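You operate a simulated robot arm through the tools that you are given. There is no shell and no other tool. Be economical: measure what you need, move in short steps, check, and stop when the job is done.

Carry out the task below with a simulated robot arm. There is one attempt and no reset: what you move stays moved.

JOB
Press the delete button two times.

It is judged by the outcome, as a careful person would: the job done as asked, and still so three seconds after it is handed in. It fails if anything else is knocked over, pushed out of place, dropped, spilled or broken.

ROBOT AND FRAMES
A 7-joint arm with a two-finger parallel gripper, fixed in place. Base frame: the origin is at the foot of the arm, x ahead of it, y to its left, z up. Readings come in mm, rad, newtons and seconds.
With the tool pointing down near the work surface it reaches from about 220 to 600 mm from the base axis. Its first joint turns from -1.152 to 1.152 rad. Payload 2.5 kg.
The TCP is the grasp point between the finger pads, 23 mm short of the fingertips. In the tool frame z runs along the fingers and y along their closing line. Largest opening 94 mm; finger width 38, thickness 10; the body of the gripper, 54 by 96 mm, starts 39 mm behind the TCP.
Orientation is that of the tool frame in the base frame, as [roll, pitch, yaw] about the fixed x, y, z axes, in that order (R = Rz(yaw) Ry(pitch) Rx(roll)). With the fingers straight down and closing along the base's y, the tool's x points along the base's -x, its y along +y and its z along -z.

CONTROLS
- The arm moves only by the tool drive_tool. Its argument "steps" is a list of rows, each an object of numbers (a shift or turn left out is 0, a gripper value left out holds the last): "ax", "ay", "az": the turn, a rotation vector about the base's x, y, z in rad; "x", "y", "z": the shift along the base's x, y, z in mm; "gripper": the gripper command, from -1 (shut) to 1 (fully open), values between in proportion. In form: [{"ax": .., "ay": .., "az": .., "x": .., "y": .., "z": .., "gripper": ..}, ...]. A call has 1 to 20 rows; each row is the pose to reach, as a shift and turn from the pose commanded when the call began. Each row takes 0.2 s and may step no farther than 50 mm and 0.15 rad from the row before; otherwise, or with a gripper value out of range, the whole call is refused. A pose out of reach is approached as far as the arm can. The call stops where the force on the tool passes 40 N (or 10 N more than at its start, if that is more) or the arm is blocked; 0.2 s more then pass. The fingers move at their own pace (about 108 mm/s each) and stop on an object; they squeeze with about 22 N. The grip force told is the motor's: it shows also when the fingers shut on nothing. Time passes only in rows, and 0.2 s behind the last, so rows that repeat a pose let the fingers close. It gives the time, the measured TCP pose, the force on the tool (base axes), the opening and the grip force at its end, in the units of the frame above (readings bear some noise), and new pictures: "views" is both (left out), scene, wrist or none.
- Cameras (640 x 400 px; columns grow to the right, rows downward): "scene" is fixed at [115.7, -403.5, 551.6]; the picture's right is [0.85, -0.53, 0.00], its down [-0.26, -0.42, -0.87] and it looks along [0.46, 0.74, -0.49] (base axes); focal length 320 px, centre (320, 200). "wrist" rides on the gripper at [86, 16, -74] in the tool frame; the picture's right is [-0.18, 0.98, 0.00], its down [-0.58, -0.11, -0.81] and it looks along [-0.79, -0.15, 0.59] (tool axes); focal length 243 px, centre (320, 200). There is no depth. A picture from a camera that has moved, and an enlarged one, comes with that camera's place and axes in the base frame and with its lens.
- inspect(camera, box): a new picture of the part [left, top, right, bottom] of that camera's present view, enlarged. The clock stands still meanwhile.
- finish_job(): hands the job in; it is judged then, once.

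Go step by step. Nothing tells you positions but the pictures and the camera data: compare them with the known pose of the tool, close in by small moves and look again before you grip or let go. The budget is 90 turns and 170 pictures, counting those below and the enlarged ones. Unless the task says otherwise, let go and move clear before handing in, and close with one line.

The tools are called after "Call:" as name(argument=value, ...) on one line, values as JSON. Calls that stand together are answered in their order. drive_tool: Moves the arm, as the interface text tells. Its arguments: {"type":"object","properties":{"steps":{"type":"array"},"views":{"type":"string","enum":["both","scene","wrist","none"]}},"required":["steps"]} The other tools are called the same way: inspect (camera, box) takes an enlarged picture of a part of a camera's view; finish_job () hands the job in.

At the start:

```text
time: 0.0
position: [401.2, 230.8, 276.5]
ee_rot: [-3.141, 0.001, 3.141]
contact_force: [-1.1, -0.3, -0.4]
width: 94.0
grip_force: 0.1
```

scene: 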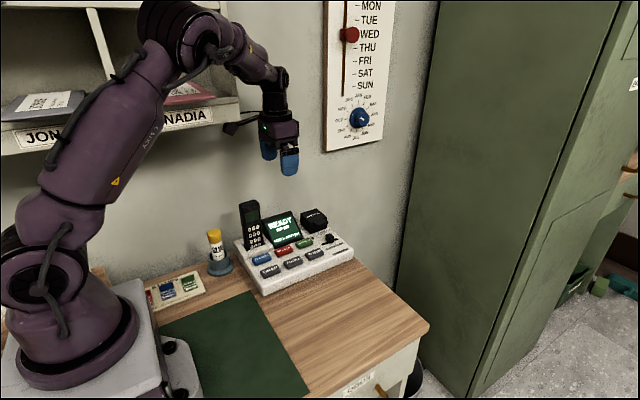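
wrist: 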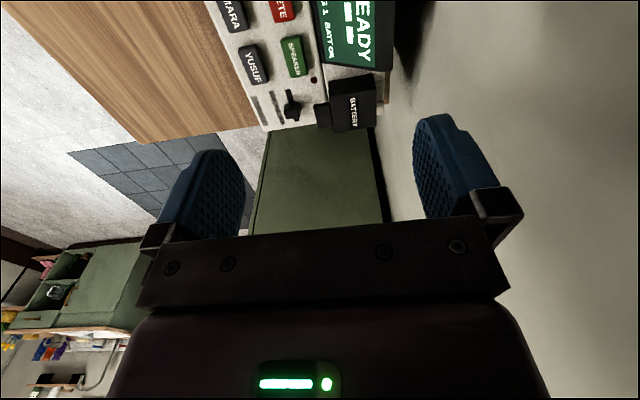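

I see a desk phone/answering machine with coloured buttons; the red one appears to read "...ETE". I'll look closer.

Call:
inspect(camera="scene", box=[220, 190, 370, 300])

Call:
inspect(camera="wrist", box=[200, 0, 400, 130])

```text
3.64 times, centred on (295, 245) of scene
camera zoom: at [115.7, -403.5, 551.6], right [0.85, -0.53, 0.0], down [-0.26, -0.42, -0.87], along [0.46, 0.74, -0.49], focal length 1163 px, centre (411, 36)
```

zoom: 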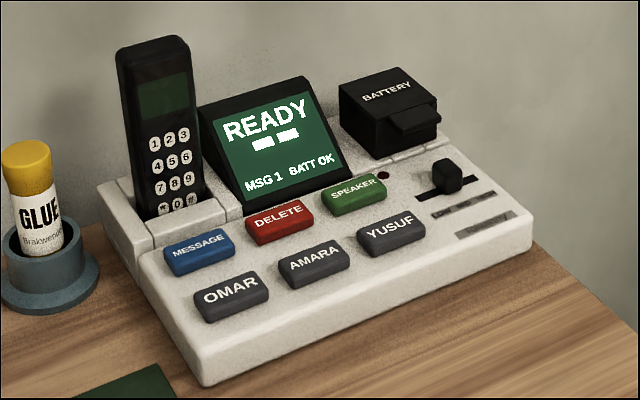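

```text
3.08 times, centred on (300, 65) of wrist
camera zoom: at [314.4, 247.3, 350.6], right [0.18, 0.98, 0.0], down [0.58, -0.11, 0.81], along [0.79, -0.15, -0.59], focal length 746 px, centre (382, 615)
```

zoom: 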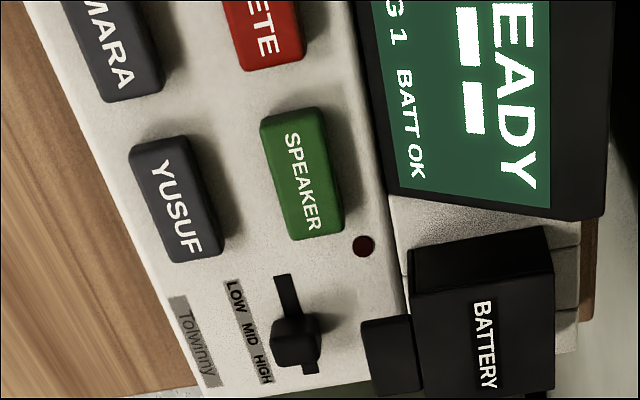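

The red DELETE button is at roughly (379, 193), with its top near z≈40 by triangulation. I'll shut the fingers and yaw 90°, so the body and camera stay clear of the handset and screen. Then I'll move above the button while still high up.

Call:
drive_tool(steps=[{"az": 0.14, "gripper": -1}, {"az": 0.28, "x": -2, "y": -10}, {"az": 0.42, "x": -4, "y": -20}, {"az": 0.56, "x": -8, "y": -30}, {"az": 0.7, "x": -12, "y": -40}, {"az": 0.84, "x": -16, "y": -40}, {"az": 0.98, "x": -20, "y": -40}, {"az": 1.12, "x": -22, "y": -40}, {"az": 1.26, "x": -22, "y": -40}, {"az": 1.4, "x": -22, "y": -40}, {"az": 1.5, "x": -22, "y": -40}, {"az": 1.5708, "x": -22, "y": -40}, {"az": 1.5708, "x": -22, "y": -40}])

```text
time: 2.8
position: [379.1, 189.9, 275.2]
ee_rot: [-3.141, -0.001, -1.569]
contact_force: [0.0, 0.4, 0.1]
width: 0.1
grip_force: 22.4
camera wrist: at [362.9, 104.5, 349.9], right [-0.98, 0.18, 0.0], down [0.11, 0.58, 0.81], along [0.15, 0.79, -0.59], focal length 243 px, centre (320, 200)
```

scene: 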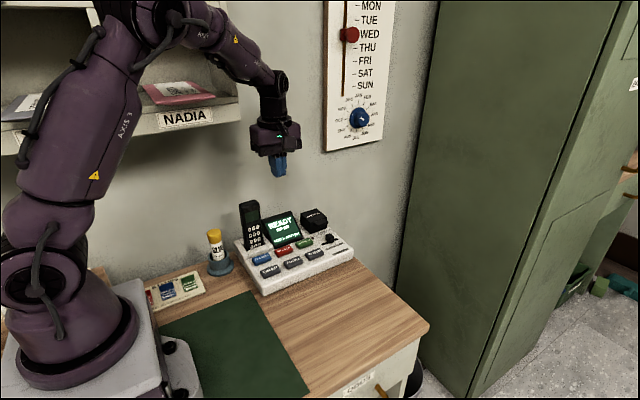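
wrist: 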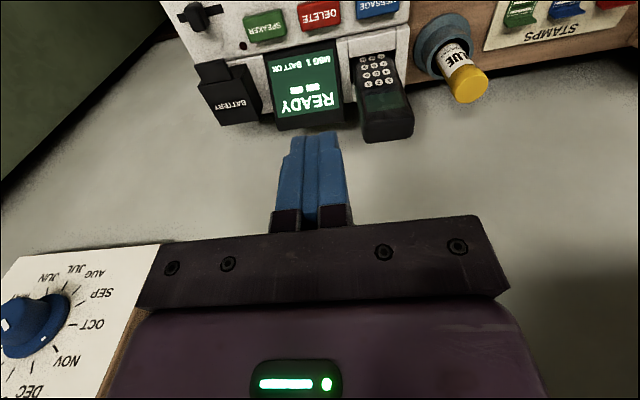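

The new view gives the same result: delete at about (380, 194), top near z≈38. I'll descend partway and check.

Call:
drive_tool(steps=[{"x": 1, "z": -30}, {"x": 1, "z": -60}, {"x": 1, "z": -90}, {"x": 1, "z": -120}, {"x": 1, "z": -150}, {"x": 1, "z": -165}, {"x": 1, "z": -175}])

Call:
inspect(camera="scene", box=[220, 170, 370, 280])

```text
time: 4.4
position: [379.0, 189.9, 100.1]
ee_rot: [-3.141, 0.0, -1.572]
contact_force: [1.3, -0.3, -0.2]
width: 0.0
grip_force: 21.7
camera wrist: at [363.0, 104.1, 175.1], right [-0.98, 0.18, 0.0], down [0.11, 0.58, 0.81], along [0.15, 0.79, -0.59], focal length 243 px, centre (320, 200)
```

scene: 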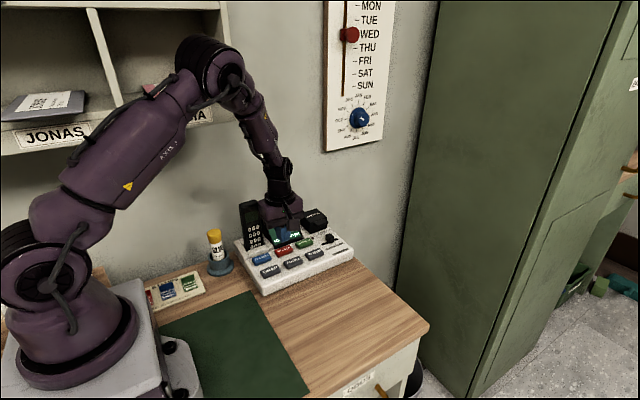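
wrist: 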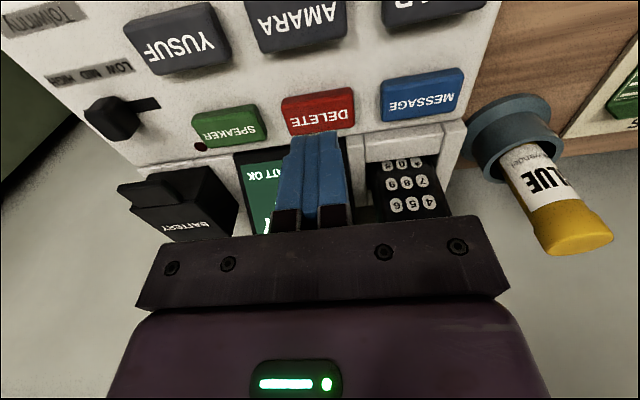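

```text
3.64 times, centred on (295, 225) of scene
camera zoom: at [115.7, -403.5, 551.6], right [0.85, -0.53, 0.0], down [-0.26, -0.42, -0.87], along [0.46, 0.74, -0.49], focal length 1163 px, centre (411, 109)
```

zoom: 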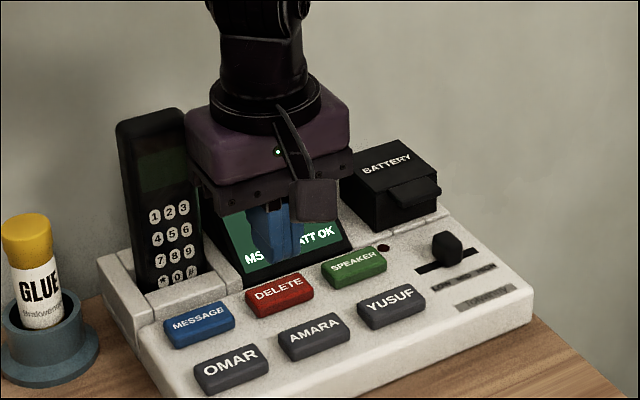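

The fingertips are over the front half of DELETE and the body clears the screen and handset. Next I'll shift slightly to y≈192 and descend slowly towards contact near TCP z≈61.

Call:
drive_tool(steps=[{"x": 1, "y": 1, "z": -15}, {"x": 1, "y": 1, "z": -28}, {"x": 1, "y": 1, "z": -32}, {"x": 1, "y": 1, "z": -34}, {"x": 1, "y": 1, "z": -35}, {"x": 1, "y": 1, "z": -36}])

Call:
inspect(camera="scene", box=[220, 190, 370, 300])

```text
time: 5.8
position: [380.9, 191.5, 65.5]
ee_rot: [-3.142, -0.001, -1.572]
contact_force: [-0.8, -0.7, 2.6]
width: 0.0
grip_force: 21.9
camera wrist: at [364.5, 105.4, 139.8], right [-0.98, 0.18, 0.0], down [0.11, 0.58, 0.81], along [0.15, 0.79, -0.59], focal length 243 px, centre (320, 200)
```

scene: 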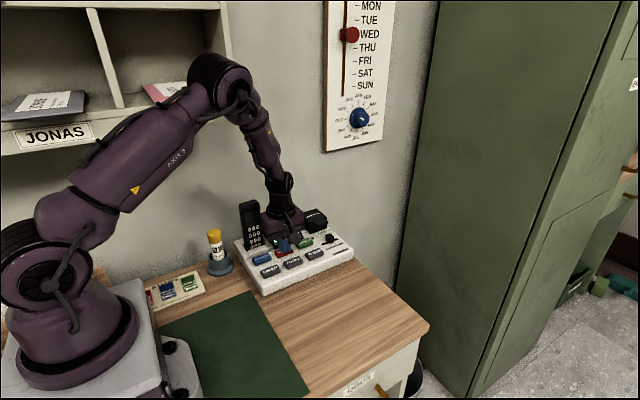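
wrist: 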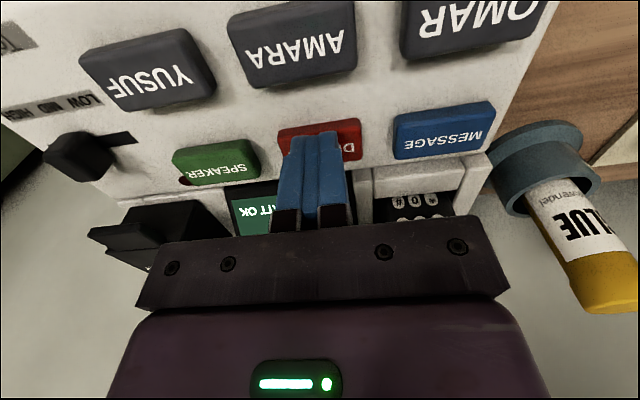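

```text
3.64 times, centred on (295, 245) of scene
camera zoom: at [115.7, -403.5, 551.6], right [0.85, -0.53, 0.0], down [-0.26, -0.42, -0.87], along [0.46, 0.74, -0.49], focal length 1163 px, centre (411, 36)
```

zoom: 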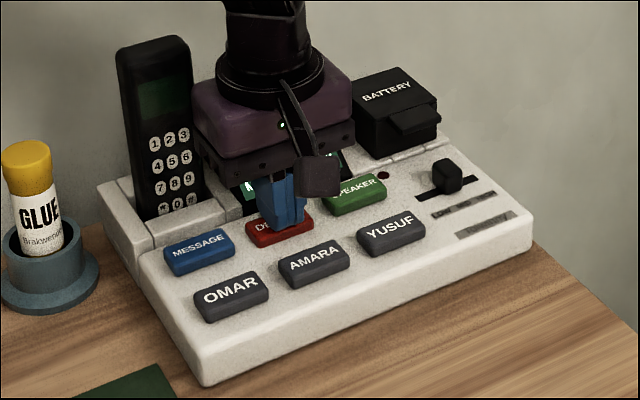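

The fingers are on the button with light contact (2.6 N). I'll press in 1 mm steps.

Call:
drive_tool(steps=[{"z": -1}, {"z": -2}, {"z": -3}], views="none")

```text
time: 6.6
position: [381.7, 191.9, 62.6]
ee_rot: [3.14, -0.001, -1.571]
contact_force: [-6.5, -5.6, 18.0]
width: 0.0
grip_force: 21.8
```

The force is up to 18 N after about 3 mm of travel. I'll check the display before going on.

Call:
inspect(camera="scene", box=[250, 205, 330, 265])

Call:
inspect(camera="wrist", box=[160, 90, 400, 240])

```text
6.67 times, centred on (290, 235) of scene
camera zoom: at [115.6, -403.6, 551.6], right [0.85, -0.53, 0.0], down [-0.26, -0.42, -0.87], along [0.46, 0.74, -0.49], focal length 2132 px, centre (520, -33)
```

zoom: 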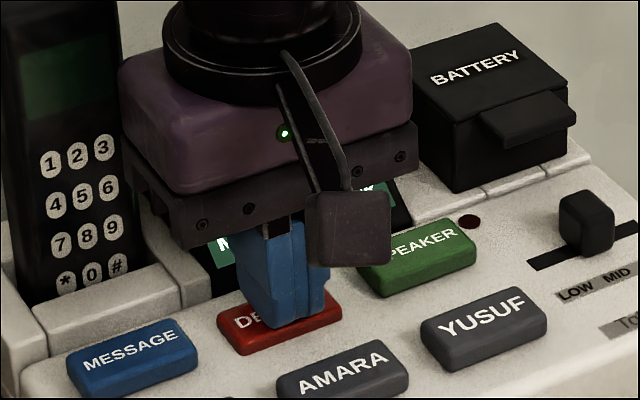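

```text
2.67 times, centred on (280, 165) of wrist
camera zoom: at [364.8, 105.8, 137.5], right [-0.98, 0.18, 0.0], down [0.11, 0.58, 0.81], along [0.15, 0.79, -0.59], focal length 647 px, centre (427, 293)
```

zoom: 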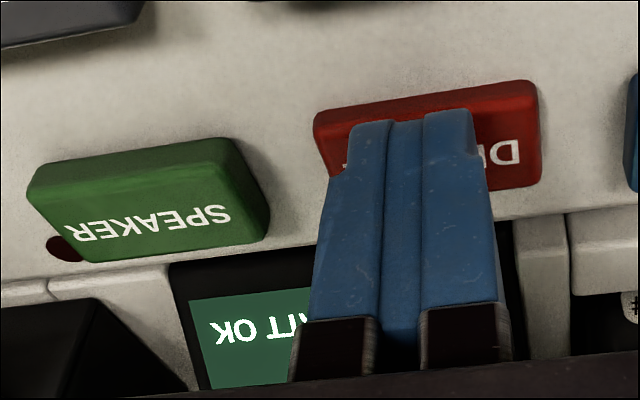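

The button is visibly lower but may not be at the bottom of its travel, so I'll press a little deeper.

Call:
drive_tool(steps=[{"z": -1}, {"z": -1.5}], views="none")

Call:
inspect(camera="scene", box=[250, 205, 330, 265])

```text
time: 7.2
position: [381.8, 192.1, 61.7]
ee_rot: [3.142, 0.0, -1.569]
contact_force: [-11.9, -8.9, 35.5]
width: 0.0
grip_force: 22.7
```

```text
6.67 times, centred on (290, 235) of scene
camera zoom: at [115.5, -403.6, 551.6], right [0.85, -0.53, 0.0], down [-0.26, -0.42, -0.87], along [0.46, 0.74, -0.49], focal length 2132 px, centre (520, -33)
```

zoom: 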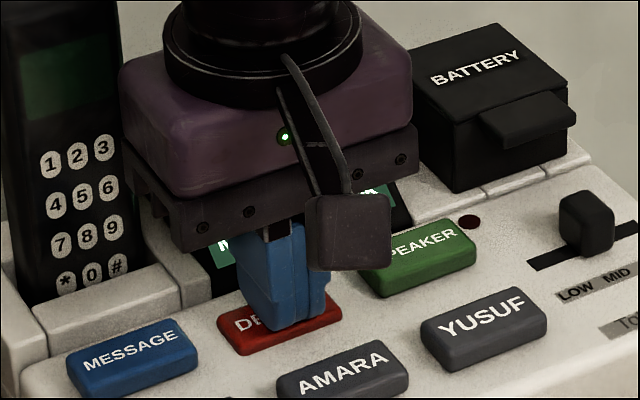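

The force jumped to 35 N with almost no further travel, so the button has bottomed out. I'll release straight up until the display is readable.

Call:
drive_tool(steps=[{"z": 5}, {"z": 15}, {"z": 40}, {"z": 80}, {"z": 110}, {"z": 110}], views="none")

Call:
inspect(camera="scene", box=[220, 190, 370, 300])

```text
time: 8.6
position: [380.4, 191.8, 170.6]
ee_rot: [-3.141, -0.002, -1.57]
contact_force: [-0.3, -0.4, -0.4]
width: 0.1
grip_force: 22.0
```

```text
3.64 times, centred on (295, 245) of scene
camera zoom: at [115.7, -403.5, 551.6], right [0.85, -0.53, 0.0], down [-0.26, -0.42, -0.87], along [0.46, 0.74, -0.49], focal length 1163 px, centre (411, 36)
```

zoom: 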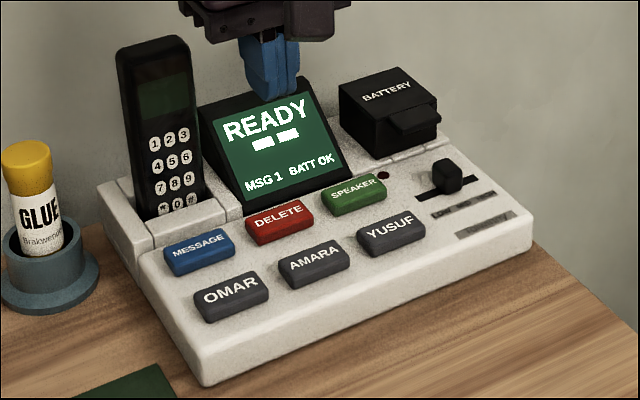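

DELETE popped back up after a full press and nothing else has moved. The display still reads READY and may not react to the press. I'll make the second, identical press.

Call:
drive_tool(steps=[{"z": -40}, {"z": -80}, {"z": -98}, {"z": -104}, {"z": -106}, {"z": -107.5}, {"z": -109}, {"z": -110}], views="wrist")

Call:
inspect(camera="scene", box=[250, 205, 330, 265])

```text
time: 10.4
position: [383.5, 191.1, 61.5]
ee_rot: [-3.141, 0.001, -1.571]
contact_force: [-10.3, -8.9, 33.3]
width: 0.0
grip_force: 21.9
camera wrist: at [365.3, 105.2, 136.3], right [-0.98, 0.18, 0.0], down [0.11, 0.58, 0.81], along [0.15, 0.79, -0.59], focal length 243 px, centre (320, 200)
```

wrist: 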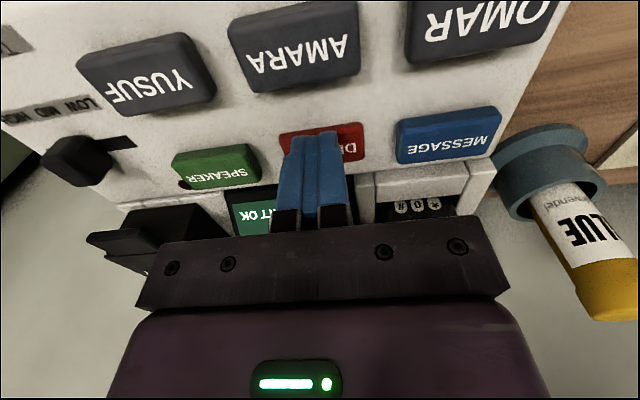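

```text
6.67 times, centred on (290, 235) of scene
camera zoom: at [115.5, -403.6, 551.6], right [0.85, -0.53, 0.0], down [-0.26, -0.42, -0.87], along [0.46, 0.74, -0.49], focal length 2132 px, centre (520, -33)
```

zoom: 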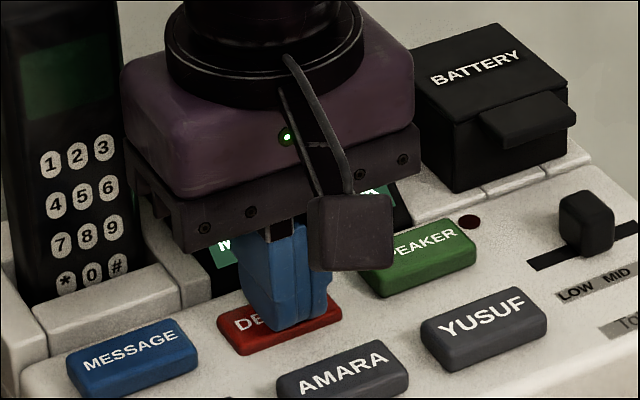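

The second press also bottomed out, at the same depth and force. Now I'll release and retreat upward.

Call:
drive_tool(steps=[{"z": 5}, {"z": 15}, {"z": 50}, {"z": 90}, {"z": 130}, {"z": 170}, {"z": 170}], views="scene")

Call:
inspect(camera="scene", box=[220, 190, 370, 300])

```text
time: 12.0
position: [382.2, 191.1, 230.4]
ee_rot: [-3.141, 0.0, -1.571]
contact_force: [0.2, 0.4, -0.3]
width: 0.2
grip_force: 21.7
```

scene: 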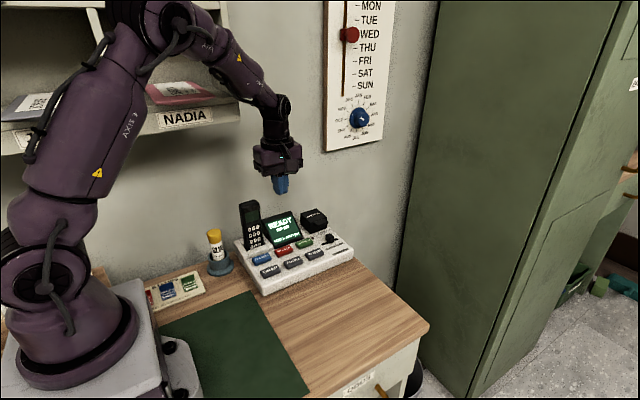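

```text
3.64 times, centred on (295, 245) of scene
camera zoom: at [115.7, -403.5, 551.6], right [0.85, -0.53, 0.0], down [-0.26, -0.42, -0.87], along [0.46, 0.74, -0.49], focal length 1163 px, centre (411, 36)
```

zoom: 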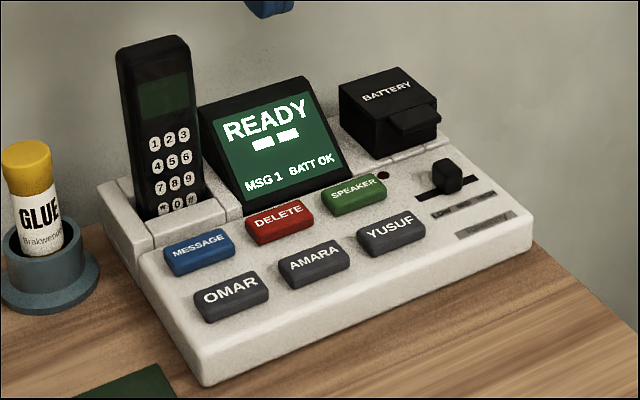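

DELETE is back up after two separate full presses, everything else is in place and the arm is clear. The display hasn't changed, but both presses reached the hard stop, and another would exceed the two asked for, so I'll hand in.

Call:
finish_job()

```text
The job is handed in.
```

I pressed the delete button twice, each time to its stop with a full release after, and moved the arm clear; the display still read READY and MSG 1, so nothing on it confirmed the presses.
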